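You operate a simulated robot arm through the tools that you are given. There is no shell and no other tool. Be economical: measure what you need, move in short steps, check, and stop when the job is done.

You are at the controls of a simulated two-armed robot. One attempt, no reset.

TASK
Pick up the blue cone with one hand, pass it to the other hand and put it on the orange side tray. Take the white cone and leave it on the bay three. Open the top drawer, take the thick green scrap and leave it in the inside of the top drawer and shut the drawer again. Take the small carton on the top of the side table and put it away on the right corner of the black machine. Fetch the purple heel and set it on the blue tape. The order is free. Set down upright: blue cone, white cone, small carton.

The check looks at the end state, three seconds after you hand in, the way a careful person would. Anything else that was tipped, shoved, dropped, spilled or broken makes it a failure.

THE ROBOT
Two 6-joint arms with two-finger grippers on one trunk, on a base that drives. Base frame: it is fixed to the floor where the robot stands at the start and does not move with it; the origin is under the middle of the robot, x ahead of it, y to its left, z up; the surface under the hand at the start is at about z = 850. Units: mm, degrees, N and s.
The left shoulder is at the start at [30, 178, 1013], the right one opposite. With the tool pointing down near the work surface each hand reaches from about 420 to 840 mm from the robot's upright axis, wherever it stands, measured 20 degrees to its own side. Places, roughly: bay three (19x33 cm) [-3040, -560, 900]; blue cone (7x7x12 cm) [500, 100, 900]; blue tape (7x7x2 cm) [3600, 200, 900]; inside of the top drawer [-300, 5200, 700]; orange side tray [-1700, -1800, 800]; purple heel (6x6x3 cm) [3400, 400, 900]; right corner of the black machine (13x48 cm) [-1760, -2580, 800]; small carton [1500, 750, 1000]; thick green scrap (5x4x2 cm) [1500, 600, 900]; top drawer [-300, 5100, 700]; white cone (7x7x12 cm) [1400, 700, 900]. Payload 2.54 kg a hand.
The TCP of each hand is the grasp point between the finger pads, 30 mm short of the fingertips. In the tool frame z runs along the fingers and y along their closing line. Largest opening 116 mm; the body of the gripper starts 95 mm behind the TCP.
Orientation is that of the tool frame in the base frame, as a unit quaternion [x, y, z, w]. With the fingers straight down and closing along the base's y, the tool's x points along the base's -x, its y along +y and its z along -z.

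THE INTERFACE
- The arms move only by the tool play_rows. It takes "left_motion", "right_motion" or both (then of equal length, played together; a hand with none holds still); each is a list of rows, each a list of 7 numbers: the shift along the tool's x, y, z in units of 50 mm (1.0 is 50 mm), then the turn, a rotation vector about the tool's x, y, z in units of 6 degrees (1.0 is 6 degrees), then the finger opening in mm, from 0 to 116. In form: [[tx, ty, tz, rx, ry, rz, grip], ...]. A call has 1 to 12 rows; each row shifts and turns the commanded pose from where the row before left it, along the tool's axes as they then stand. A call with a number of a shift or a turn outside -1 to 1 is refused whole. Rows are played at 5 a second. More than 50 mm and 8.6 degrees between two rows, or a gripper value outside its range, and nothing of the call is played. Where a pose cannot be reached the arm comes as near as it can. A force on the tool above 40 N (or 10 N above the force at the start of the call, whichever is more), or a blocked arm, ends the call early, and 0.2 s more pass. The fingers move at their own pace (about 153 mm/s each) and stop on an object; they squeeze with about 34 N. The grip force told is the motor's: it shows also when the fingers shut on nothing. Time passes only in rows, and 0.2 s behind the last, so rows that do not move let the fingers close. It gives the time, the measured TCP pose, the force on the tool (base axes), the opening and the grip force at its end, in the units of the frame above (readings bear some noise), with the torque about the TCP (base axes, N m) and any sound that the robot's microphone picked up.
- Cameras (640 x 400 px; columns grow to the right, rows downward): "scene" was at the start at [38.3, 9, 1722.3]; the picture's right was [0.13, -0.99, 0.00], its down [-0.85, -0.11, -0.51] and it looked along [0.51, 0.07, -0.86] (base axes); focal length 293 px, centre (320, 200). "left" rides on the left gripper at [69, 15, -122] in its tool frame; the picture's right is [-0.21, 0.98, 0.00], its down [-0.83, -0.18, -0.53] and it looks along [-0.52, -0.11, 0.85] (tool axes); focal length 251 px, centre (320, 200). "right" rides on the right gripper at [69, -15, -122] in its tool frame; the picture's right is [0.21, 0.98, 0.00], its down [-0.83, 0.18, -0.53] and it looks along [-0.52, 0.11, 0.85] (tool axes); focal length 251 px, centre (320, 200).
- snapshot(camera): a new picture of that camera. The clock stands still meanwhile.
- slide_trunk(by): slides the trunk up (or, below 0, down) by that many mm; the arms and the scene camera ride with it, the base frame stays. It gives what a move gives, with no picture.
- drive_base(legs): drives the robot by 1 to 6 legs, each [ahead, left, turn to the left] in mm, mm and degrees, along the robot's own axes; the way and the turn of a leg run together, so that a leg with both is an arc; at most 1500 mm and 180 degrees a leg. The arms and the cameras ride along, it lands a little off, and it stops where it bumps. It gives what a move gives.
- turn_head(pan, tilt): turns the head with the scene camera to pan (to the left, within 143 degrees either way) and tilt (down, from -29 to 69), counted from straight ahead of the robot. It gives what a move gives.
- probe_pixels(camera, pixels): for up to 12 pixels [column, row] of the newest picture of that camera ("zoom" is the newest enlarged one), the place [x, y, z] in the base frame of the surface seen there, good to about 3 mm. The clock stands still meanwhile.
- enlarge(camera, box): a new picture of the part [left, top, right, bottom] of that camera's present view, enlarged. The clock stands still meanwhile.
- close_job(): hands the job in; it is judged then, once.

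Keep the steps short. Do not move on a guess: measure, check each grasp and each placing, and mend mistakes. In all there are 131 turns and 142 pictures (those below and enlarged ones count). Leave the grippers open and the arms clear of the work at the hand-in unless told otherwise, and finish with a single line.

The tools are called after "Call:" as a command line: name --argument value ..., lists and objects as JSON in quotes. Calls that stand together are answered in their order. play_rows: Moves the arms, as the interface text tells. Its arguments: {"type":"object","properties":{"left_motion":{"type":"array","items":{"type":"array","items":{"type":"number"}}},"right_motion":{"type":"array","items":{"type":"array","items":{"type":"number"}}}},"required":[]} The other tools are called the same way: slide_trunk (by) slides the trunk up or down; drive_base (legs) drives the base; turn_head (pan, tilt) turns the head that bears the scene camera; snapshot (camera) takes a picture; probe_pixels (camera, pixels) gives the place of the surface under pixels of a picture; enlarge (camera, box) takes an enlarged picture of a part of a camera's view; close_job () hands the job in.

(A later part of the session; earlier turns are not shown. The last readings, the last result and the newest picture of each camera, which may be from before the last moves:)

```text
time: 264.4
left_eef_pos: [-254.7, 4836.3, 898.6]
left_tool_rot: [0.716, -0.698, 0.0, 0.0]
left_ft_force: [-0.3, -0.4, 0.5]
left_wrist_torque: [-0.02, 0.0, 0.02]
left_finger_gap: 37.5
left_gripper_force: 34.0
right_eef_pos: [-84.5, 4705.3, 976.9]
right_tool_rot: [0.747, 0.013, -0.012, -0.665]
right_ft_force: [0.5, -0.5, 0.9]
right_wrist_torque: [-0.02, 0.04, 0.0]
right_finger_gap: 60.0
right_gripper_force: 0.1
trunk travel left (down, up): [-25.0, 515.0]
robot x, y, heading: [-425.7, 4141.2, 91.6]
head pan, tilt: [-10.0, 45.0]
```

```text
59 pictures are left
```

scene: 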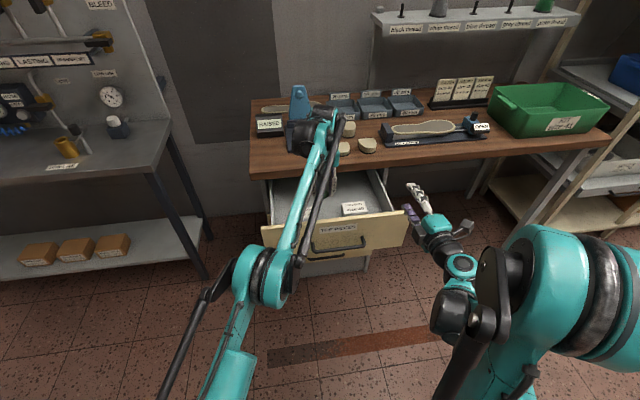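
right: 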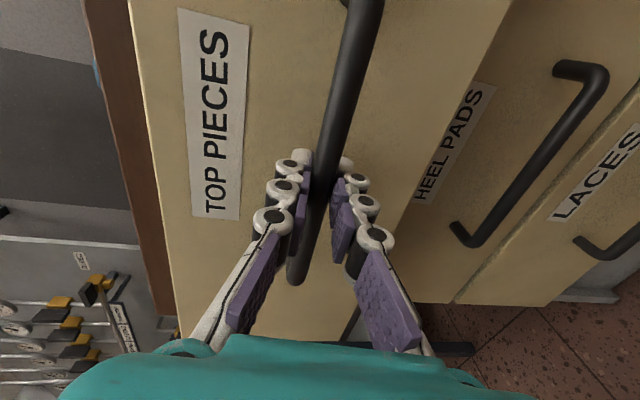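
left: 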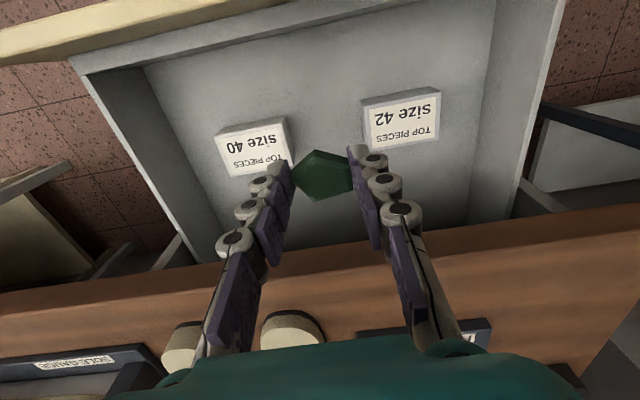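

The drop line lands between the two boxes. I descend to about 730, check, then go on.

Call:
play_rows --left_motion '[[0, 0, 0.7, 0, 0, 0, 20], [0, 0, 0.7, 0, 0, 0, 20], [0, 0, 0.7, 0, 0, 0, 20], [0, 0, 0.7, 0, 0, 0, 20], [0, 0, 0.5, 0, 0, 0, 20], [0, 0, 0, 0, 0, 0, 20]]'

Call:
snapshot --camera "left"

Call:
snapshot --camera "scene"

```text
time: 265.8
left_eef_pos: [-248.0, 4848.1, 735.7]
left_tool_rot: [0.717, -0.698, 0.0, 0.0]
left_ft_force: [-0.5, 0.8, 0.7]
left_wrist_torque: [-0.02, 0.0, -0.01]
left_finger_gap: 37.8
left_gripper_force: 34.2
left hand out of reach, approached as far as the arm can: row 1, 2
right_eef_pos: [-83.7, 4705.9, 976.0]
right_tool_rot: [0.746, 0.013, -0.011, -0.666]
right_ft_force: [-0.2, 0.5, -0.3]
right_wrist_torque: [-0.03, -0.02, 0.01]
right_finger_gap: 59.9
right_gripper_force: 0.0
trunk travel left (down, up): [-25.0, 515.0]
robot x, y, heading: [-427.7, 4140.4, 91.8]
head pan, tilt: [-10.0, 45.0]
```

```text
58 pictures are left
```

left: 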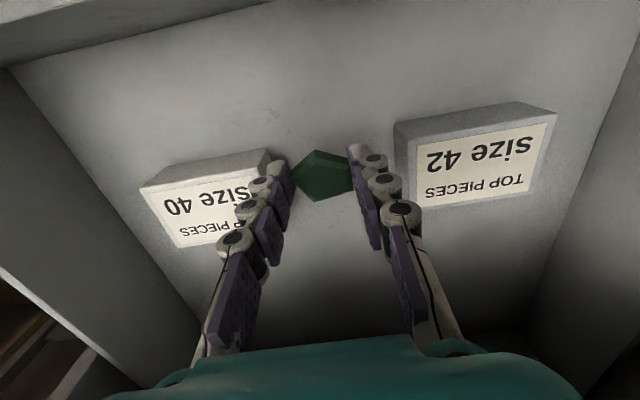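

```text
57 pictures are left
```

scene: 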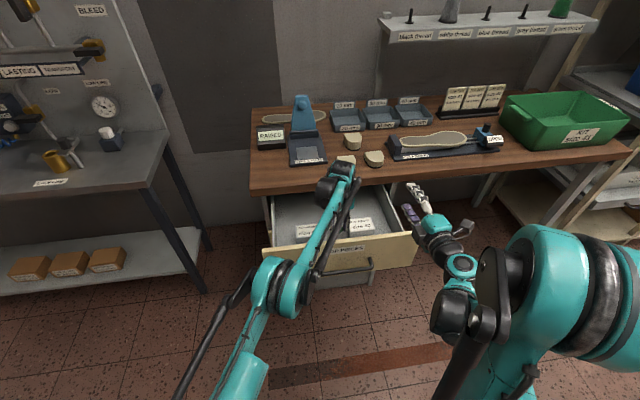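

I nudge 8 mm away from the "size 40" box and lower to release height (TCP ≈ 690).

Call:
play_rows --left_motion '[[0.2, 0.16, 0, 0, 0, 0, 20], [0, 0, 0.5, 0, 0, 0, 20], [0, 0, 0.35, 0, 0, 0, 20], [0, 0, 0, 0, 0, 0, 20]]'

Call:
snapshot --camera "left"

```text
time: 266.8
left_eef_pos: [-254.5, 4837.5, 694.7]
left_tool_rot: [0.716, -0.698, 0.0, 0.0]
left_ft_force: [-0.4, 0.0, -1.7]
left_wrist_torque: [-0.01, 0.0, -0.01]
left_finger_gap: 37.6
left_gripper_force: 34.1
right_eef_pos: [-84.3, 4707.1, 975.6]
right_tool_rot: [0.746, 0.013, -0.012, -0.666]
right_ft_force: [-0.3, 0.5, 0.1]
right_wrist_torque: [-0.02, -0.01, -0.03]
right_finger_gap: 60.1
right_gripper_force: 0.0
trunk travel left (down, up): [-25.0, 515.0]
robot x, y, heading: [-429.1, 4139.8, 91.4]
head pan, tilt: [-10.0, 45.0]
```

```text
56 pictures are left
```

left: 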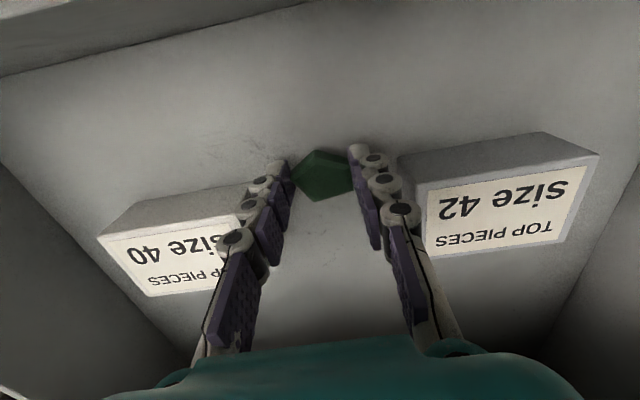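

Call:
play_rows --left_motion '[[0, 0, 0.08, 0, 0, 0, 20], [0, 0, 0, 0, 0, 0, 42], [0, 0, 0, 0, 0, 0, 52], [0, 0, 0, 0, 0, 0, 54], [0, 0, -0.5, 0, 0, 0, 54], [0, 0, -0.8, 0, 0, 0, 54], [0, 0, -0.8, 0, 0, 0, 54], [0, 0, -0.8, 0, 0, 0, 54], [0, 0, -0.8, 0, 0, 0, 54]]'

Call:
snapshot --camera "left"

```text
time: 268.8
left_eef_pos: [-255.0, 4835.5, 874.7]
left_tool_rot: [0.717, -0.698, 0.0, 0.0]
left_ft_force: [0.0, 0.0, 0.2]
left_wrist_torque: [-0.03, -0.02, 0.04]
left_finger_gap: 54.1
left_gripper_force: 0.0
right_eef_pos: [-83.6, 4706.8, 976.8]
right_tool_rot: [0.746, 0.012, -0.01, -0.666]
right_ft_force: [0.0, -0.2, -0.4]
right_wrist_torque: [-0.01, 0.0, 0.04]
right_finger_gap: 60.1
right_gripper_force: 0.1
trunk travel left (down, up): [-25.0, 515.0]
robot x, y, heading: [-429.6, 4137.7, 91.6]
head pan, tilt: [-10.0, 45.0]
```

```text
55 pictures are left
```

left: 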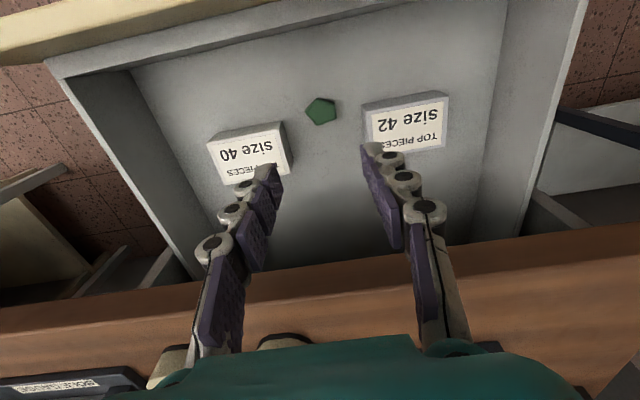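

The scrap lies flat in the drawer. I retract the left hand, back the base off, and set the right hand closed and horizontal in front of the drawer face above the handle (z≈755).

Call:
play_rows --left_motion '[[0, 0, -0.6, 0, 0, 0, 60], [0.7, 0.65, 0, 0, 0, 0, 60], [0.7, 0.65, 0, 0, 0, 0, 60], [0.7, 0.65, 0, 0, 0, 0, 60], [0.7, 0.65, 0, 0, 0, 0, 60], [0.7, 0.65, 0, 0, 0, 0, 60], [0.7, 0.65, 0, 0, 0, 0, 60], [0.7, 0.65, 0, 0, 0, 0, 60], [0.7, 0.65, 0, 0, 0, 0, 60], [0.7, 0.65, 0, 0, 0, 0, 60]]'

Call:
drive_base --legs '[[-450, 0, 0]]'

Call:
play_rows --right_motion '[[-0.362, 0.418, 0.729, 0, 0, 0, 30], [-0.362, 0.418, 0.729, 0, 0, 0, 0], [-0.362, 0.418, 0.729, 0, 0, 0, 0], [-0.362, 0.418, 0.729, 0, 0, 0, 0], [-0.362, 0.418, 0.729, 0, 0, 0, 0], [-0.362, 0.418, 0.729, 0, 0, 0, 0], [-0.362, 0.418, 0.729, 0, 0, 0, 0], [-0.362, 0.418, 0.729, 0, 0, 0, 0], [-0.362, 0.418, 0.729, 0, 0, 0, 0], [0, 0, 0, 0, 0, 0, 0]]'

Call:
snapshot --camera "scene"

Call:
snapshot --camera "right"

```text
time: 271.0
left_eef_pos: [-541.0, 4513.5, 906.0]
left_tool_rot: [0.717, -0.697, 0.0, 0.0]
left_ft_force: [-0.3, -0.1, -0.3]
left_wrist_torque: [-0.02, -0.05, -0.03]
left_finger_gap: 59.9
left_gripper_force: 0.0
right_eef_pos: [-84.5, 4705.2, 976.9]
right_tool_rot: [0.746, 0.012, -0.01, -0.666]
right_ft_force: [0.7, 0.1, -0.5]
right_wrist_torque: [-0.03, 0.02, -0.02]
right_finger_gap: 59.5
right_gripper_force: 0.0
trunk travel left (down, up): [-25.0, 515.0]
robot x, y, heading: [-427.9, 4135.9, 91.3]
head pan, tilt: [-10.0, 45.0]
```

```text
time: 273.8
left_eef_pos: [-527.3, 4060.1, 907.2]
left_tool_rot: [0.716, -0.698, 0.0, -0.001]
left_ft_force: [0.6, -0.9, 0.3]
left_wrist_torque: [0.04, -0.01, 0.03]
left_finger_gap: 60.1
left_gripper_force: 0.1
right_eef_pos: [-71.4, 4249.9, 976.9]
right_tool_rot: [0.746, 0.011, -0.01, -0.666]
right_ft_force: [0.6, 0.3, 0.5]
right_wrist_torque: [0.0, 0.01, 0.0]
right_finger_gap: 60.0
right_gripper_force: 0.0
trunk travel left (down, up): [-25.0, 515.0]
robot x, y, heading: [-411.5, 3683.3, 91.3]
head pan, tilt: [-10.0, 45.0]
```

```text
time: 275.9
left_eef_pos: [-528.1, 4060.4, 906.3]
left_tool_rot: [0.715, -0.699, 0.0, 0.0]
left_ft_force: [-1.3, 0.0, -0.2]
left_wrist_torque: [0.02, -0.03, -0.01]
left_finger_gap: 60.2
left_gripper_force: 0.0
right_eef_pos: [-242.1, 4550.0, 753.5]
right_tool_rot: [0.746, 0.011, -0.011, -0.666]
right_ft_force: [-0.2, 0.3, -0.1]
right_wrist_torque: [-0.01, 0.02, -0.04]
right_finger_gap: 0.1
right_gripper_force: 28.9
trunk travel left (down, up): [-25.0, 515.0]
robot x, y, heading: [-414.8, 3685.6, 91.2]
head pan, tilt: [-10.0, 45.0]
```

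```text
54 pictures are left
```

scene: 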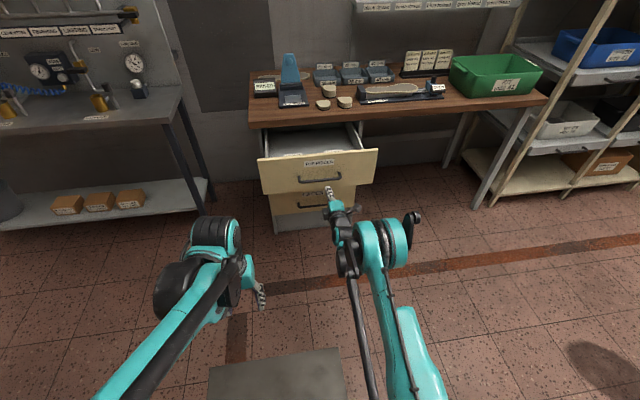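

```text
53 pictures are left
```

right: 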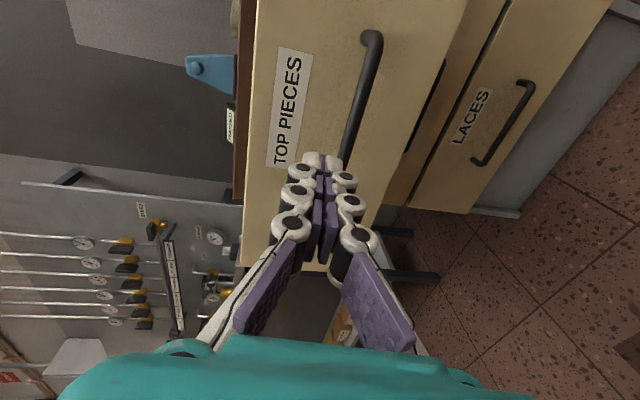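

I push the drawer shut by driving forward, with the force limit as the stop.

Call:
drive_base --legs '[[320, 0, 0]]'

Call:
drive_base --legs '[[62, 0, 0]]'

Call:
snapshot --camera "scene"

Call:
enlarge --camera "scene" --box '[240, 120, 400, 220]'

```text
time: 278.1
left_eef_pos: [-536.2, 4387.7, 905.9]
left_tool_rot: [0.717, -0.697, 0.0, 0.0]
left_ft_force: [0.4, 0.3, 0.2]
left_wrist_torque: [-0.01, 0.0, 0.02]
left_finger_gap: 60.1
left_gripper_force: 0.2
right_eef_pos: [-254.5, 4878.4, 752.3]
right_tool_rot: [0.746, 0.013, -0.011, -0.666]
right_ft_force: [0.4, 0.2, -0.6]
right_wrist_torque: [-0.01, -0.01, -0.03]
right_finger_gap: 0.1
right_gripper_force: 28.4
trunk travel left (down, up): [-25.0, 515.0]
robot x, y, heading: [-424.1, 4008.7, 91.5]
head pan, tilt: [-10.0, 45.0]
```

```text
time: 279.2
left_eef_pos: [-538.1, 4443.9, 907.2]
left_tool_rot: [0.716, -0.698, -0.001, 0.0]
left_ft_force: [0.0, 0.7, -0.5]
left_wrist_torque: [0.01, 0.0, -0.01]
left_finger_gap: 59.8
left_gripper_force: 0.0
right_eef_pos: [-255.1, 4932.2, 752.6]
right_tool_rot: [0.746, 0.013, -0.01, -0.665]
right_ft_force: [-0.2, -1.3, 0.4]
right_wrist_torque: [-0.01, 0.01, -0.01]
right_finger_gap: 0.0
right_gripper_force: 28.6
trunk travel left (down, up): [-25.0, 515.0]
robot x, y, heading: [-420.3, 4065.3, 91.5]
head pan, tilt: [-10.0, 45.0]
stopped in leg 1: the force on the tool passed its limit at 102 N (the readings are from after the stop); the commanded pose is now the measured one
```

```text
52 pictures are left
```

scene: 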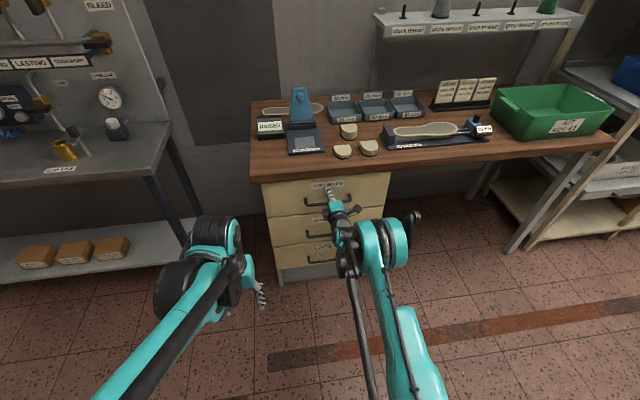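

```text
4.00 times, centred on (320, 170) of scene
```

zoom: 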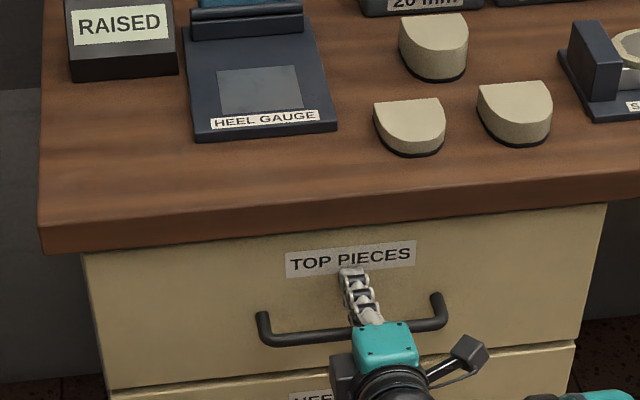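

The push ended on the stop. I check that the drawer face is flush with the drawer below.

Call:
probe_pixels --camera "zoom" --pixels '[[150, 290], [550, 270], [200, 340], [160, 395], [560, 365], [220, 260]]'

Call:
drive_base --legs '[[-300, 0, 0]]'

Call:
play_rows --right_motion '[[0, 0, 0, -1, 0, 0, 60], [0, 0, 0, -1, 0, 0, 60], [0, 0, 0, -1, 0, 0, 60], [0, 0, 0, -1, 0, 0, 60], [0, 0, 0, -1, 0, 0, 60], [0, 0, 0, -1, 0, 0, 60], [0, 0, 0, -1, 0, 0, 60]]'

Call:
play_rows --right_motion '[[0, 0, 0, -1, 0, 0, 100], [0, 0, 0, -1, 0, 0, 100], [0, 0, 0, -1, 0, 0, 100], [0, 0, 0, -1, 0, 0, 100], [0, 0, 0, -1, 0, 0, 100], [0, 0, 0, -1, 0, 0, 100], [0, 0, 0, -1, 0, 0, 100]]'

Call:
play_rows --right_motion '[[0, 0, 0, 0, 0, 1, 100], [0, 0, 0, 0, 0, 1, 100], [0, 0, 0, 0, 0, 1, 100], [0, 0, 0, 0, 0, 1, 100], [0, 0, 0, 0, 0, 1, 100], [0, 0, 0, 0, 0, 1, 100], [0, 0, 0, 0, 0, 1, 100], [0, 0, 0, 0, 0, 1, 100]]'

Call:
play_rows --right_motion '[[0, 0, 0, 0, 0, 1, 100], [0, 0, 0, 0, 0, 1, 100], [0, 0, 0, 0, 0, 1, 100], [0, 0, 0, 0, 0, 1, 100], [0, 0, 0, 0, 0, 1, 100], [0, 0, 0, 0, 0, 1, 100], [0, 0, 0, 0, 0, 1, 100]]'

Call:
slide_trunk --by 200

Call:
snapshot --camera "scene"

```text
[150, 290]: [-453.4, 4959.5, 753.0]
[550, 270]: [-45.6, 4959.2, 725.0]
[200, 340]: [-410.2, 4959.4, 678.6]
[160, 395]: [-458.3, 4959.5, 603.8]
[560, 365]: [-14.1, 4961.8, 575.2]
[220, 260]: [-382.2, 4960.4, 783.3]
```

```text
time: 281.2
left_eef_pos: [-528.7, 4140.1, 906.8]
left_tool_rot: [0.715, -0.699, 0.0, -0.001]
left_ft_force: [0.0, -0.6, 0.4]
left_wrist_torque: [0.0, -0.02, 0.0]
left_finger_gap: 59.8
left_gripper_force: 0.0
right_eef_pos: [-244.2, 4625.5, 752.8]
right_tool_rot: [0.746, 0.011, -0.009, -0.666]
right_ft_force: [0.5, -0.1, 0.1]
right_wrist_torque: [-0.02, 0.0, -0.01]
right_finger_gap: 0.0
right_gripper_force: 28.9
trunk travel left (down, up): [-25.0, 515.0]
robot x, y, heading: [-417.7, 3764.4, 91.2]
head pan, tilt: [-10.0, 45.0]
```

```text
time: 282.8
left_eef_pos: [-529.1, 4140.8, 905.8]
left_tool_rot: [0.715, -0.699, -0.001, -0.002]
left_ft_force: [-0.3, -0.9, 0.0]
left_wrist_torque: [0.04, -0.01, -0.02]
left_finger_gap: 60.1
left_gripper_force: 0.1
right_eef_pos: [-244.7, 4627.8, 752.3]
right_tool_rot: [0.936, 0.014, -0.005, -0.353]
right_ft_force: [-0.7, -0.2, -0.4]
right_wrist_torque: [0.0, 0.0, 0.02]
right_finger_gap: 60.0
right_gripper_force: 0.0
trunk travel left (down, up): [-25.0, 515.0]
robot x, y, heading: [-413.6, 3764.1, 91.5]
head pan, tilt: [-10.0, 45.0]
```

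```text
time: 284.4
left_eef_pos: [-529.7, 4140.7, 905.8]
left_tool_rot: [0.715, -0.699, -0.001, 0.0]
left_ft_force: [0.0, 0.2, 0.9]
left_wrist_torque: [-0.01, 0.01, 0.01]
left_finger_gap: 59.9
left_gripper_force: 0.0
right_eef_pos: [-244.8, 4573.4, 754.9]
right_tool_rot: [1.0, 0.015, 0.0, 0.003]
right_ft_force: [-0.4, -0.1, 0.1]
right_wrist_torque: [0.01, -0.01, 0.03]
right_finger_gap: 100.1
right_gripper_force: 0.1
right hand out of reach, approached as far as the arm can: row 5, 6, 7
trunk travel left (down, up): [-25.0, 515.0]
robot x, y, heading: [-412.8, 3765.7, 91.4]
head pan, tilt: [-10.0, 45.0]
```

```text
time: 286.2
left_eef_pos: [-528.9, 4140.5, 906.3]
left_tool_rot: [0.715, -0.699, -0.001, -0.001]
left_ft_force: [-0.2, 0.3, -1.2]
left_wrist_torque: [-0.03, 0.01, -0.01]
left_finger_gap: 60.0
left_gripper_force: 0.1
right_eef_pos: [-243.3, 4572.3, 755.5]
right_tool_rot: [0.919, -0.395, 0.001, 0.003]
right_ft_force: [0.1, -0.1, 0.5]
right_wrist_torque: [0.0, -0.01, 0.0]
right_finger_gap: 99.9
right_gripper_force: 0.1
trunk travel left (down, up): [-25.0, 515.0]
robot x, y, heading: [-419.0, 3758.9, 91.4]
head pan, tilt: [-10.0, 45.0]
```

```text
time: 287.8
left_eef_pos: [-529.3, 4140.7, 907.1]
left_tool_rot: [0.715, -0.699, 0.0, -0.001]
left_ft_force: [0.2, -0.2, -0.1]
left_wrist_torque: [-0.03, 0.0, 0.0]
left_finger_gap: 60.1
left_gripper_force: 0.0
right_eef_pos: [-242.7, 4572.9, 755.5]
right_tool_rot: [0.716, -0.698, 0.004, 0.003]
right_ft_force: [0.0, -0.5, 0.2]
right_wrist_torque: [-0.01, -0.02, 0.0]
right_finger_gap: 100.1
right_gripper_force: 0.0
trunk travel left (down, up): [-25.0, 515.0]
robot x, y, heading: [-416.6, 3767.8, 91.5]
head pan, tilt: [-10.0, 45.0]
```

```text
time: 290.0
left_eef_pos: [-529.2, 4141.2, 1107.1]
left_tool_rot: [0.715, -0.699, 0.0, 0.0]
left_ft_force: [0.3, 0.6, 0.5]
left_wrist_torque: [0.03, 0.0, -0.01]
left_finger_gap: 60.0
left_gripper_force: 0.1
right_eef_pos: [-243.9, 4572.6, 955.2]
right_tool_rot: [0.717, -0.697, 0.003, 0.003]
right_ft_force: [-0.6, 0.7, 0.2]
right_wrist_torque: [0.01, -0.01, -0.02]
right_finger_gap: 99.9
right_gripper_force: 0.0
trunk travel left (down, up): [-225.0, 315.0]
robot x, y, heading: [-416.0, 3765.1, 91.3]
head pan, tilt: [-10.0, 45.0]
```

```text
50 pictures are left
```

scene: 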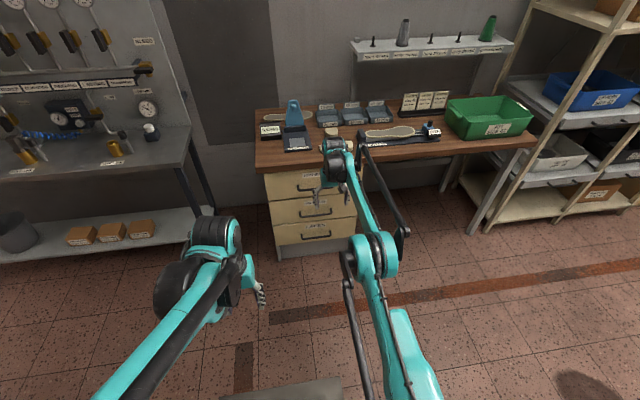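

The drawer is closed (all faces at y≈4959.5). I bring both hands back to carrying pose and drive back to the side table.

Call:
play_rows --left_motion '[[-0.12, 0.11, -0.03, 0, 0, 0, 100], [-0.12, 0.11, -0.03, 0, 0, 0, 100], [-0.12, 0.11, -0.03, 0, 0, 0, 100], [-0.12, 0.11, -0.03, 0, 0, 0, 100], [-0.12, 0.11, -0.03, 0, 0, 0, 100], [-0.12, 0.11, -0.03, 0, 0, 0, 100], [-0.12, 0.11, -0.03, 0, 0, 0, 100], [-0.12, 0.11, -0.03, 0, 0, 0, 100], [-0.12, 0.11, -0.03, 0, 0, 0, 100], [-0.12, 0.11, -0.03, 0, 0, 0, 100]]' --right_motion '[[0.74, 0.14, -0.37, 0, 0, 0, 100], [0.74, 0.14, -0.37, 0, 0, 0, 100], [0.74, 0.14, -0.37, 0, 0, 0, 100], [0.74, 0.14, -0.37, 0, 0, 0, 100], [0.74, 0.14, -0.37, 0, 0, 0, 100], [0.74, 0.14, -0.37, 0, 0, 0, 100], [0.74, 0.14, -0.37, 0, 0, 0, 100], [0.74, 0.14, -0.37, 0, 0, 0, 100], [0.74, 0.14, -0.37, 0, 0, 0, 100], [0.74, 0.14, -0.37, 0, 0, 0, 100]]'

Call:
drive_base --legs '[[0, 0, -91], [1500, 0, 0], [1400, 0, 0], [0, 0, -90], [1500, 0, 0], [1500, 0, 0]]'

Call:
drive_base --legs '[[0, 0, -90]]'

```text
time: 292.2
left_eef_pos: [-586.3, 4197.0, 1122.1]
left_tool_rot: [0.715, -0.699, -0.001, -0.001]
left_ft_force: [0.4, 0.0, 0.6]
left_wrist_torque: [0.05, -0.01, 0.0]
left_finger_gap: 100.0
left_gripper_force: 0.2
right_eef_pos: [-301.8, 4199.6, 1144.6]
right_tool_rot: [0.717, -0.697, 0.002, 0.002]
right_ft_force: [-1.2, 0.5, 0.7]
right_wrist_torque: [0.03, 0.05, 0.0]
right_finger_gap: 100.0
right_gripper_force: 0.1
trunk travel left (down, up): [-225.0, 315.0]
robot x, y, heading: [-416.0, 3764.9, 91.5]
head pan, tilt: [-10.0, 45.0]
```

```text
time: 327.4
left_eef_pos: [2725.6, 502.6, 1120.0]
left_tool_rot: [0.701, 0.713, -0.001, 0.001]
left_ft_force: [0.1, -0.1, 0.8]
left_wrist_torque: [0.0, 0.02, 0.03]
left_finger_gap: 99.9
left_gripper_force: 0.1
right_eef_pos: [2440.7, 500.0, 1144.1]
right_tool_rot: [0.699, 0.715, 0.003, -0.003]
right_ft_force: [0.0, 0.0, 0.2]
right_wrist_torque: [-0.04, -0.03, 0.02]
right_finger_gap: 100.0
right_gripper_force: 0.1
trunk travel left (down, up): [-225.0, 315.0]
robot x, y, heading: [2560.1, 937.9, -88.8]
head pan, tilt: [-10.0, 45.0]
```

```text
time: 331.7
left_eef_pos: [2119.7, 779.9, 1121.3]
left_tool_rot: [1.0, -0.002, -0.001, 0.001]
left_ft_force: [-0.3, -0.1, 0.1]
left_wrist_torque: [0.01, 0.0, -0.03]
left_finger_gap: 100.2
left_gripper_force: 0.1
right_eef_pos: [2123.2, 1065.8, 1142.9]
right_tool_rot: [1.0, 0.003, 0.005, 0.0]
right_ft_force: [0.3, -0.1, -0.4]
right_wrist_torque: [0.0, -0.02, 0.0]
right_finger_gap: 100.1
right_gripper_force: 0.0
trunk travel left (down, up): [-225.0, 315.0]
robot x, y, heading: [2557.5, 937.0, 179.9]
head pan, tilt: [-10.0, 45.0]
```

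Now I move into place at the side table (about [2155, 750]) and look.

Call:
drive_base --legs '[[0, 190, 0], [400, 0, 0]]'

Call:
turn_head --pan 0 --tilt 50

Call:
snapshot --camera "right"

Call:
enlarge --camera "scene" --box '[240, 130, 440, 255]'

```text
time: 335.4
left_eef_pos: [1715.0, 593.1, 1120.5]
left_tool_rot: [1.0, -0.001, 0.0, 0.0]
left_ft_force: [0.0, -0.3, 0.0]
left_wrist_torque: [-0.03, 0.01, -0.03]
left_finger_gap: 100.1
left_gripper_force: 0.1
right_eef_pos: [1718.2, 877.7, 1143.5]
right_tool_rot: [1.0, 0.0, 0.005, 0.0]
right_ft_force: [-0.1, 0.0, -0.6]
right_wrist_torque: [0.01, -0.04, -0.05]
right_finger_gap: 100.1
right_gripper_force: 0.0
trunk travel left (down, up): [-225.0, 315.0]
robot x, y, heading: [2153.7, 750.5, 179.6]
head pan, tilt: [-10.0, 45.0]
```

```text
time: 336.1
left_eef_pos: [1715.8, 592.4, 1120.4]
left_tool_rot: [1.0, -0.002, -0.001, 0.0]
left_ft_force: [-0.8, 0.5, -0.2]
left_wrist_torque: [0.01, 0.02, -0.02]
left_finger_gap: 100.2
left_gripper_force: 0.0
right_eef_pos: [1720.0, 876.7, 1143.5]
right_tool_rot: [1.0, 0.001, 0.004, -0.001]
right_ft_force: [0.1, 0.7, -0.8]
right_wrist_torque: [-0.01, 0.0, -0.01]
right_finger_gap: 100.0
right_gripper_force: 0.0
trunk travel left (down, up): [-225.0, 315.0]
robot x, y, heading: [2158.5, 749.6, 180.0]
head pan, tilt: [0.0, 50.0]
```

```text
49 pictures are left
```

right: 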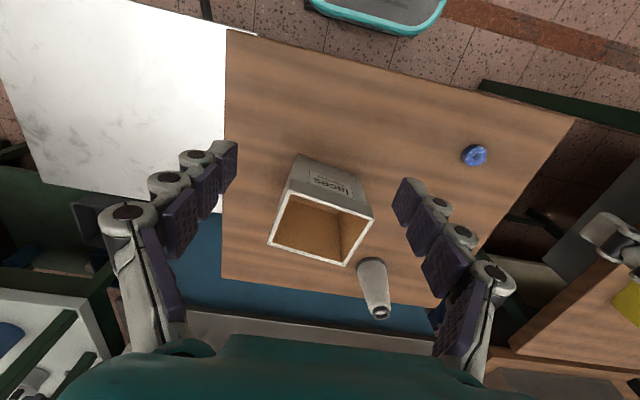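

```text
3.20 times, centred on (340, 192) of scene
```

zoom: 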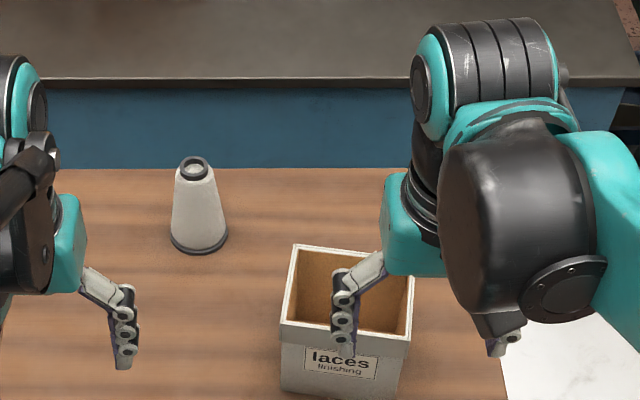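

Call:
probe_pixels --camera "right" --pixels '[[291, 192], [370, 214], [346, 264], [270, 244], [330, 203], [281, 220], [359, 240], [308, 255], [315, 230], [330, 160], [372, 262], [380, 312]]'

Call:
enlarge --camera "right" --box '[230, 130, 430, 330]'

```text
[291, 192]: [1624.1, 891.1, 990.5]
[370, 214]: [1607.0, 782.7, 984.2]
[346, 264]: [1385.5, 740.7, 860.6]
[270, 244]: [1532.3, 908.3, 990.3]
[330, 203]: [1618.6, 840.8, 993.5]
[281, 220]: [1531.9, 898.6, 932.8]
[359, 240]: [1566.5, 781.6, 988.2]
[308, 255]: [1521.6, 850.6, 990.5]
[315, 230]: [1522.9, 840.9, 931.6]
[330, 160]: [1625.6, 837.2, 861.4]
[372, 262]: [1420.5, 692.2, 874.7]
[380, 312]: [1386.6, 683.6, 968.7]
```

```text
2.00 times, centred on (330, 230) of right
```

zoom: 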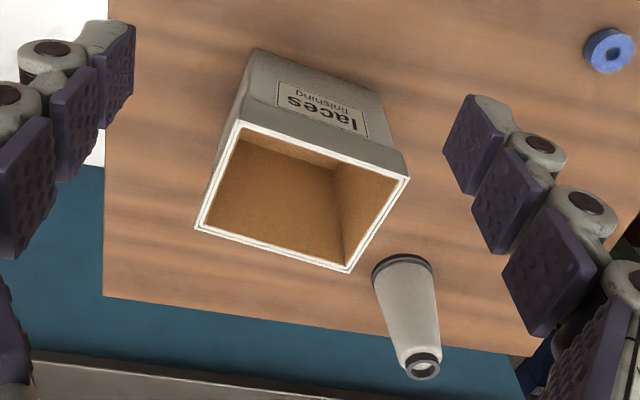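

Carton: open box about 97×109 mm, centre [1568, 845], top z 990, yawed ~9°. The cone is near [1403, 684]. I bring the left hand over the cone while yawing the right hand 81° to span the carton's short side.

Call:
play_rows --left_motion '[[-0.846, -0.263, 0.086, 0, 0, 0, 100], [-0.846, -0.263, 0.086, 0, 0, 0, 90], [-0.846, -0.263, 0.086, 0, 0, 0, 80], [-0.846, -0.263, 0.086, 0, 0, 0, 80], [-0.846, -0.263, 0.086, 0, 0, 0, 80], [-0.846, -0.263, 0.086, 0, 0, 0, 80], [-0.846, -0.263, 0.086, 0, 0, 0, 80], [0, 0, 0, 0, 0, 0, 80], [0, 0, 0, 0, 0, 0, 80], [0, 0, 0, 0, 0, 0, 80], [0, 0, 0, 0, 0, 0, 80], [0, 0, 0, 0, 0, 0, 80]]' --right_motion '[[0, 0, 0, 0, 0, -1, 110], [0, 0, 0, 0, 0, -1, 116], [0, 0, 0, 0, 0, -1, 116], [0, 0, 0, 0, 0, -1, 116], [0, 0, 0, 0, 0, -1, 116], [0, 0, 0, 0, 0, -1, 116], [0, 0, 0, 0, 0, -1, 116], [0, 0, 0, 0, 0, -1, 116], [0, 0, 0, 0, 0, -1, 116], [0, 0, 0, 0, 0, -1, 116], [0, 0, 0, 0, 0, -1, 116], [0, 0, 0, 0, 0, -1, 116]]'

Call:
play_rows --right_motion '[[0, 0, 0, 0, 0, -0.75, 116], [0, 0, 0, 0, 0, -0.75, 116]]'

Call:
snapshot --camera "left"

Call:
probe_pixels --camera "left" --pixels '[[320, 120], [320, 130], [320, 140], [310, 140], [330, 140], [320, 110], [320, 100], [340, 120], [300, 120]]'

```text
time: 338.7
left_eef_pos: [1420.3, 686.5, 1089.3]
left_tool_rot: [1.0, -0.002, -0.002, 0.0]
left_ft_force: [0.6, 0.3, 0.5]
left_wrist_torque: [-0.03, 0.0, 0.01]
left_finger_gap: 80.1
left_gripper_force: 0.0
right_eef_pos: [1718.7, 877.4, 1143.3]
right_tool_rot: [0.808, 0.59, 0.003, 0.002]
right_ft_force: [-0.4, 0.5, 0.1]
right_wrist_torque: [0.01, 0.03, 0.02]
right_finger_gap: 116.2
right_gripper_force: 0.0
trunk travel left (down, up): [-225.0, 315.0]
robot x, y, heading: [2152.7, 753.7, 179.8]
head pan, tilt: [0.0, 50.0]
```

```text
time: 339.3
left_eef_pos: [1421.0, 686.8, 1090.3]
left_tool_rot: [1.0, -0.001, -0.001, 0.001]
left_ft_force: [0.0, 0.6, 0.1]
left_wrist_torque: [0.0, 0.01, 0.0]
left_finger_gap: 80.2
left_gripper_force: 0.2
right_eef_pos: [1719.9, 878.2, 1143.8]
right_tool_rot: [0.759, 0.651, 0.003, 0.003]
right_ft_force: [0.1, 0.7, 0.4]
right_wrist_torque: [0.01, -0.01, 0.01]
right_finger_gap: 115.9
right_gripper_force: 0.2
trunk travel left (down, up): [-225.0, 315.0]
robot x, y, heading: [2154.8, 750.7, 179.7]
head pan, tilt: [0.0, 50.0]
```

```text
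46 pictures are left
```

left: 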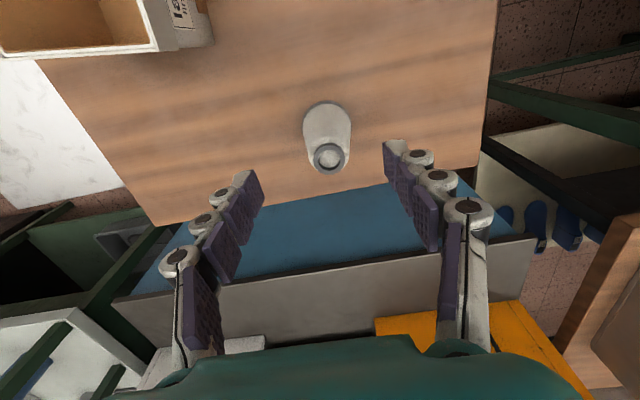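

```text
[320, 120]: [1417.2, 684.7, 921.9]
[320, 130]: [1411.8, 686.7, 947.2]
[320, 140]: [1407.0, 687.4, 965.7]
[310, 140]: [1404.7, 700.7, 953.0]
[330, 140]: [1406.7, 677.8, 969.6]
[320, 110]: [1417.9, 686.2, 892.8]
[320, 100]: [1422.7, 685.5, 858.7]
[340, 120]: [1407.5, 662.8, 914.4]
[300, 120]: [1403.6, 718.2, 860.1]
```

The cone axis computes to [1393, 683]. I centre the left hand, descend to TCP z≈955, grip, and lift.

Call:
play_rows --left_motion '[[-0.56, 0.08, 0, 0, 0, 0, 80], [0, 0, 0.675, 0, 0, 0, 80], [0, 0, 0.675, 0, 0, 0, 80], [0, 0, 0.675, 0, 0, 0, 80], [0, 0, 0.675, 0, 0, 0, 80], [0, 0, 0, 0, 0, 0, 80]]'

Call:
snapshot --camera "left"

Call:
play_rows --left_motion '[[0, 0, 0, 0, 0, 0, 55], [0, 0, 0, 0, 0, 0, 20], [0, 0, 0, 0, 0, 0, 20], [0, 0, 0, 0, 0, 0, 20]]'

```text
time: 340.7
left_eef_pos: [1389.3, 682.1, 954.7]
left_tool_rot: [1.0, -0.001, -0.001, 0.0]
left_ft_force: [0.1, -0.1, 0.3]
left_wrist_torque: [0.0, -0.02, -0.01]
left_finger_gap: 80.0
left_gripper_force: 0.0
right_eef_pos: [1719.7, 877.9, 1143.6]
right_tool_rot: [0.759, 0.651, 0.002, 0.002]
right_ft_force: [0.3, 0.1, -0.3]
right_wrist_torque: [-0.01, 0.03, -0.01]
right_finger_gap: 116.0
right_gripper_force: 0.0
trunk travel left (down, up): [-225.0, 315.0]
robot x, y, heading: [2156.6, 749.4, 179.8]
head pan, tilt: [0.0, 50.0]
```

```text
45 pictures are left
```

left: 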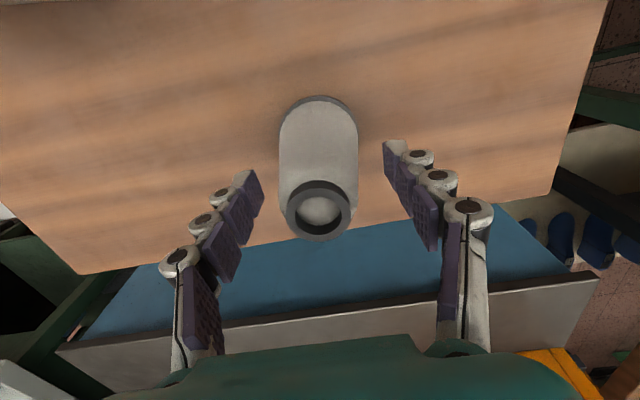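

```text
time: 341.7
left_eef_pos: [1390.0, 683.5, 954.7]
left_tool_rot: [1.0, -0.001, 0.0, 0.0]
left_ft_force: [0.3, 0.2, -0.7]
left_wrist_torque: [-0.04, -0.04, 0.01]
left_finger_gap: 51.5
left_gripper_force: 34.5
right_eef_pos: [1719.8, 878.5, 1144.0]
right_tool_rot: [0.76, 0.65, 0.004, 0.003]
right_ft_force: [0.3, -0.9, 0.2]
right_wrist_torque: [-0.01, 0.03, 0.01]
right_finger_gap: 115.8
right_gripper_force: 0.0
trunk travel left (down, up): [-225.0, 315.0]
robot x, y, heading: [2160.7, 752.2, 179.9]
head pan, tilt: [0.0, 50.0]
```

The cone is gripped (51.5 mm). I lift it 150 mm and draw it back, while the right hand moves above the carton.

Call:
play_rows --left_motion '[[0, 0, -0.75, 0, 0, 0, 20], [0, 0, -0.75, 0, 0, 0, 20], [0, 0, -0.75, 0, 0, 0, 20], [0, 0, -0.75, 0, 0, 0, 20], [0.81, 0.23, 0, 0, 0, 0, 20], [0.81, 0.23, 0, 0, 0, 0, 20], [0.81, 0.23, 0, 0, 0, 0, 20], [0.81, 0.23, 0, 0, 0, 0, 20], [0.81, 0.23, 0, 0, 0, 0, 20], [0.81, 0.23, 0, 0, 0, 0, 20], [0.81, 0.23, 0, 0, 0, 0, 20], [0.81, 0.23, 0, 0, 0, 0, 20]]' --right_motion '[[0, 0, 0, 0, 0, 0, 116], [0, 0, 0, 0, 0, 0, 116], [0, 0, 0, 0, 0, 0, 116], [0, 0, 0, 0, 0, 0, 116], [0, 0, 0, 0, 0, 0, 116], [0, 0, 0, 0, 0, 0, 116], [0, 0, 0, 0, 0, 0, 116], [-0.2835, -0.725, 0.42, 0, 0, 0, 116], [-0.2835, -0.725, 0.42, 0, 0, 0, 116], [-0.2835, -0.725, 0.42, 0, 0, 0, 116], [-0.2835, -0.725, 0.42, 0, 0, 0, 116], [0, 0, 0, 0, 0, 0, 116]]'

Call:
snapshot --camera "right"

Call:
snapshot --camera "scene"

```text
time: 344.3
left_eef_pos: [1717.1, 590.2, 1106.0]
left_tool_rot: [1.0, -0.001, -0.002, -0.001]
left_ft_force: [0.6, 1.1, -2.5]
left_wrist_torque: [0.02, 0.08, -0.02]
left_finger_gap: 51.6
left_gripper_force: 33.7
right_eef_pos: [1569.4, 845.3, 1060.4]
right_tool_rot: [0.759, 0.651, 0.003, 0.001]
right_ft_force: [1.7, -0.4, 0.1]
right_wrist_torque: [0.01, 0.07, 0.04]
right_finger_gap: 116.0
right_gripper_force: 0.1
trunk travel left (down, up): [-225.0, 315.0]
robot x, y, heading: [2154.0, 749.1, 179.7]
head pan, tilt: [0.0, 50.0]
```

```text
44 pictures are left
```

right: 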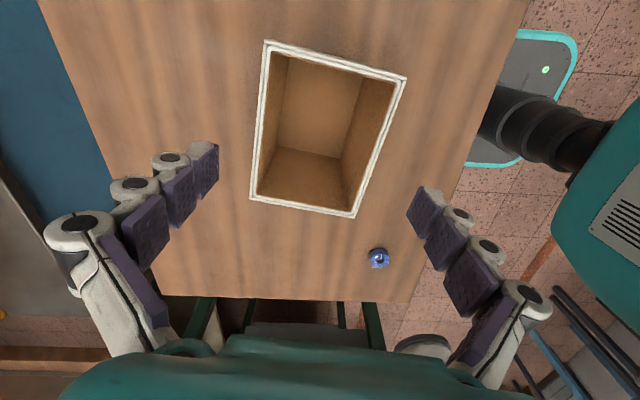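

```text
43 pictures are left
```

scene: 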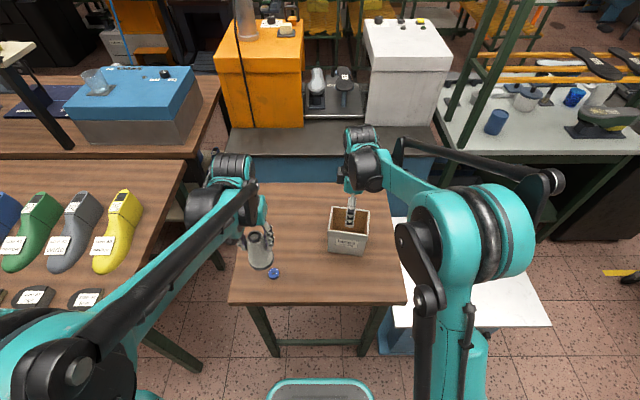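

Call:
probe_pixels --camera "right" --pixels '[[267, 44], [402, 79], [354, 214], [253, 196], [260, 120], [380, 146], [335, 61], [303, 207]]'

```text
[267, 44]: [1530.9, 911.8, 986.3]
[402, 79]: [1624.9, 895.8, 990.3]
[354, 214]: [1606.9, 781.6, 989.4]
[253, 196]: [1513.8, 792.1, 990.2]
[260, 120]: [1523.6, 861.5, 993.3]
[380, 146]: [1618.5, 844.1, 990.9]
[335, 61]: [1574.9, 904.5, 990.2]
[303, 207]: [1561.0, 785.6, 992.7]
```

The hand is centred exactly on the carton (centre [1569, 845], width 95). I descend to z≈965 and close on its sides.

Call:
play_rows --right_motion '[[0, 0, 0.475, 0, 0, 0, 116], [0, 0, 0.475, 0, 0, 0, 116], [0, 0, 0.475, 0, 0, 0, 116], [0, 0, 0.475, 0, 0, 0, 116], [0, 0, 0, 0, 0, 0, 116], [0, 0, 0, 0, 0, 0, 100], [0, 0, 0, 0, 0, 0, 85], [0, 0, 0, 0, 0, 0, 85], [0, 0, 0, 0, 0, 0, 85]]'

Call:
play_rows --right_motion '[[0, 0, -0.5, 0, 0, 0, 85], [0, 0, -0.8, 0, 0, 0, 85], [0, 0, -0.8, 0, 0, 0, 85], [0, 0, -0.8, 0, 0, 0, 85]]'

Call:
snapshot --camera "scene"

```text
time: 346.3
left_eef_pos: [1713.7, 590.4, 1104.5]
left_tool_rot: [1.0, -0.002, -0.001, -0.001]
left_ft_force: [0.3, -0.1, -1.5]
left_wrist_torque: [-0.01, 0.01, 0.01]
left_finger_gap: 51.5
left_gripper_force: 33.0
right_eef_pos: [1571.3, 843.2, 963.2]
right_tool_rot: [0.759, 0.651, 0.003, 0.002]
right_ft_force: [-2.9, 1.1, 8.0]
right_wrist_torque: [0.03, 0.28, -0.08]
right_finger_gap: 93.9
right_gripper_force: 33.8
trunk travel left (down, up): [-225.0, 315.0]
robot x, y, heading: [2152.5, 753.6, 180.0]
head pan, tilt: [0.0, 50.0]
```

```text
time: 347.3
left_eef_pos: [1714.3, 591.3, 1104.5]
left_tool_rot: [1.0, -0.002, -0.002, 0.0]
left_ft_force: [-0.4, 0.1, -1.0]
left_wrist_torque: [-0.03, 0.01, 0.02]
left_finger_gap: 51.2
left_gripper_force: 33.8
right_eef_pos: [1569.7, 843.4, 1110.5]
right_tool_rot: [0.759, 0.651, 0.004, 0.002]
right_ft_force: [-0.3, 0.1, -0.8]
right_wrist_torque: [-0.01, 0.01, 0.0]
right_finger_gap: 93.9
right_gripper_force: 34.3
trunk travel left (down, up): [-225.0, 315.0]
robot x, y, heading: [2155.6, 749.3, 179.6]
head pan, tilt: [0.0, 50.0]
```

```text
42 pictures are left
```

scene: 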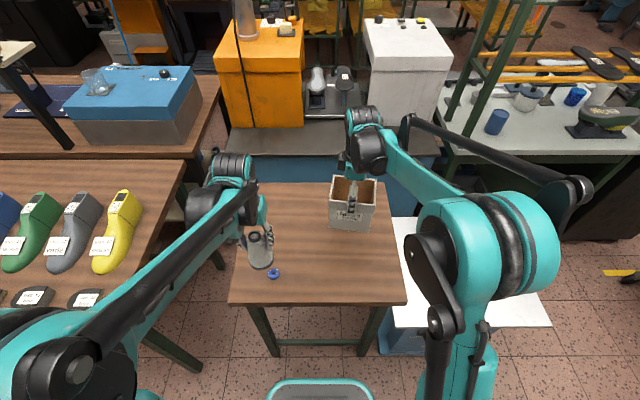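

Both items are held (carton 93.9 mm, cone 51.3 mm). I draw the carton back and drive around to the west aisle.

Call:
play_rows --right_motion '[[0.294, 0.713, 0, 0, 0, 0, 85], [0.294, 0.713, 0, 0, 0, 0, 85], [0.294, 0.713, 0, 0, 0, 0, 85], [0.294, 0.713, 0, 0, 0, 0, 85]]'

Call:
drive_base --legs '[[-350, 0, 0], [0, 0, -90], [1500, 0, 0], [1450, 0, 0], [0, 0, 90], [1500, 0, 0]]'

Call:
drive_base --legs '[[1400, 0, 0], [0, 0, 45]]'

Call:
turn_head --pan 0 --tilt 25

Call:
snapshot --camera "scene"

```text
time: 348.3
left_eef_pos: [1714.5, 590.1, 1105.3]
left_tool_rot: [1.0, -0.001, -0.001, 0.001]
left_ft_force: [0.6, 0.6, -1.3]
left_wrist_torque: [0.0, 0.05, 0.0]
left_finger_gap: 51.7
left_gripper_force: 34.1
right_eef_pos: [1720.0, 881.2, 1112.0]
right_tool_rot: [0.759, 0.651, 0.003, 0.003]
right_ft_force: [0.7, -0.3, -2.0]
right_wrist_torque: [-0.01, 0.04, -0.02]
right_finger_gap: 94.0
right_gripper_force: 34.0
trunk travel left (down, up): [-225.0, 315.0]
robot x, y, heading: [2159.8, 748.6, 180.1]
head pan, tilt: [0.0, 50.0]
```

```text
time: 379.4
left_eef_pos: [576.7, 3574.8, 1104.0]
left_tool_rot: [1.0, -0.007, -0.001, 0.0]
left_ft_force: [-1.6, 0.2, -2.5]
left_wrist_torque: [0.01, -0.03, 0.03]
left_finger_gap: 51.2
left_gripper_force: 33.5
right_eef_pos: [584.0, 3864.1, 1110.4]
right_tool_rot: [0.763, 0.646, 0.004, 0.003]
right_ft_force: [-0.2, 0.5, 0.2]
right_wrist_torque: [-0.01, 0.0, -0.04]
right_finger_gap: 94.0
right_gripper_force: 34.3
trunk travel left (down, up): [-225.0, 315.0]
robot x, y, heading: [1020.2, 3729.9, 179.4]
head pan, tilt: [0.0, 50.0]
```

```text
time: 388.5
left_eef_pos: [-612.4, 3350.7, 1104.5]
left_tool_rot: [0.932, 0.362, -0.001, 0.0]
left_ft_force: [-1.1, 0.5, -1.2]
left_wrist_torque: [0.0, 0.04, -0.01]
left_finger_gap: 51.0
left_gripper_force: 33.7
right_eef_pos: [-803.5, 3566.5, 1110.8]
right_tool_rot: [0.472, 0.882, 0.004, 0.002]
right_ft_force: [-0.3, 0.2, 0.0]
right_wrist_torque: [0.0, -0.01, -0.01]
right_finger_gap: 93.9
right_gripper_force: 34.4
trunk travel left (down, up): [-225.0, 315.0]
robot x, y, heading: [-394.8, 3769.5, -137.8]
head pan, tilt: [0.0, 50.0]
```

```text
time: 389.4
left_eef_pos: [-611.5, 3349.9, 1105.3]
left_tool_rot: [0.932, 0.362, -0.001, 0.0]
left_ft_force: [0.4, -0.2, -2.5]
left_wrist_torque: [-0.01, 0.0, 0.0]
left_finger_gap: 51.3
left_gripper_force: 33.7
right_eef_pos: [-804.1, 3567.1, 1111.8]
right_tool_rot: [0.471, 0.882, 0.004, 0.001]
right_ft_force: [-0.2, 0.7, -0.2]
right_wrist_torque: [0.0, -0.01, 0.01]
right_finger_gap: 94.1
right_gripper_force: 34.3
trunk travel left (down, up): [-225.0, 315.0]
robot x, y, heading: [-394.3, 3767.5, -137.7]
head pan, tilt: [0.0, 25.0]
```

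```text
41 pictures are left
```

scene: 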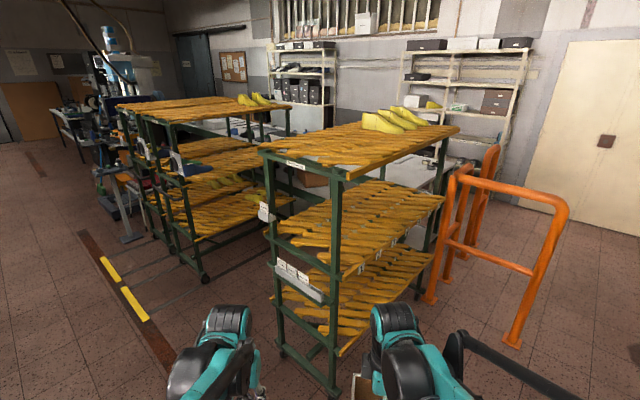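

Call:
probe_pixels --camera "scene" --pixels '[[335, 388], [283, 352], [418, 295], [204, 278], [300, 215], [430, 300], [513, 342], [240, 290], [425, 175], [225, 130], [345, 70], [440, 240]]'

Call:
enlarge --camera "scene" --box '[200, 90, 560, 315]'

```text
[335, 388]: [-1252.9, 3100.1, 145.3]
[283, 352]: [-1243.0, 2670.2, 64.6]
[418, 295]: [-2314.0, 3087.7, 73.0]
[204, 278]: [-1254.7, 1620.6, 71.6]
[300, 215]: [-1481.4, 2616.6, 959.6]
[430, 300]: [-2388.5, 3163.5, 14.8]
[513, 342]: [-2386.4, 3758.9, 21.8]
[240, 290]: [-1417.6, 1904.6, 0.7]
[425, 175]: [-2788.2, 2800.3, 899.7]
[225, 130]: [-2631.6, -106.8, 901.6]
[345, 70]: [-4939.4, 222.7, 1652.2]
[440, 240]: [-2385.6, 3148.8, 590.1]
```

```text
1.78 times, centred on (380, 202) of scene
```

zoom: 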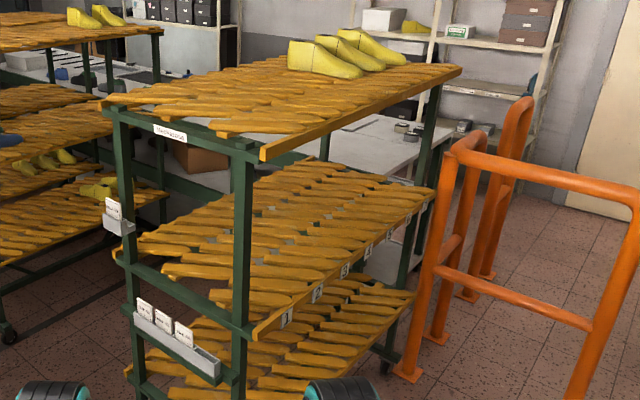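

The bay bench runs along x≈-2630 behind the racks. I go down the aisle to about [-400, 270], face west, and look at the gap beside the red chair.

Call:
drive_base --legs '[[0, 0, 47.7], [1500, 0, 0], [1500, 0, 0], [500, 0, 0], [0, 0, -90]]'

Call:
turn_head --pan 0 --tilt 28

Call:
snapshot --camera "scene"

```text
time: 412.4
left_eef_pos: [-857.8, 51.6, 1105.0]
left_tool_rot: [1.0, 0.016, -0.001, 0.0]
left_ft_force: [0.1, -0.1, -1.7]
left_wrist_torque: [0.01, 0.02, -0.01]
left_finger_gap: 50.9
left_gripper_force: 33.6
right_eef_pos: [-862.8, 341.9, 1110.8]
right_tool_rot: [0.748, 0.664, 0.004, 0.002]
right_ft_force: [0.0, 0.4, -1.2]
right_wrist_torque: [-0.03, -0.01, 0.0]
right_finger_gap: 93.7
right_gripper_force: 34.0
trunk travel left (down, up): [-225.0, 315.0]
robot x, y, heading: [-420.3, 225.8, -178.2]
head pan, tilt: [0.0, 25.0]
```

```text
time: 413.1
left_eef_pos: [-857.0, 51.6, 1105.7]
left_tool_rot: [1.0, 0.016, -0.001, 0.0]
left_ft_force: [0.2, -0.3, -2.0]
left_wrist_torque: [0.0, -0.02, -0.01]
left_finger_gap: 51.1
left_gripper_force: 34.0
right_eef_pos: [-862.5, 341.8, 1111.3]
right_tool_rot: [0.748, 0.664, 0.003, 0.004]
right_ft_force: [0.4, -0.6, 0.3]
right_wrist_torque: [0.03, -0.04, 0.02]
right_finger_gap: 93.6
right_gripper_force: 34.2
trunk travel left (down, up): [-225.0, 315.0]
robot x, y, heading: [-421.9, 230.9, -178.3]
head pan, tilt: [0.0, 28.0]
```

```text
39 pictures are left
```

scene: 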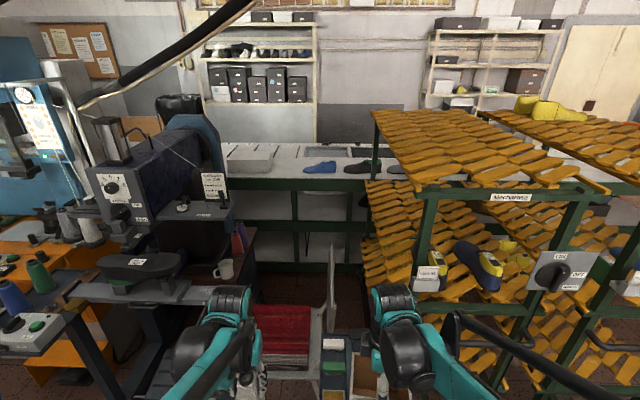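

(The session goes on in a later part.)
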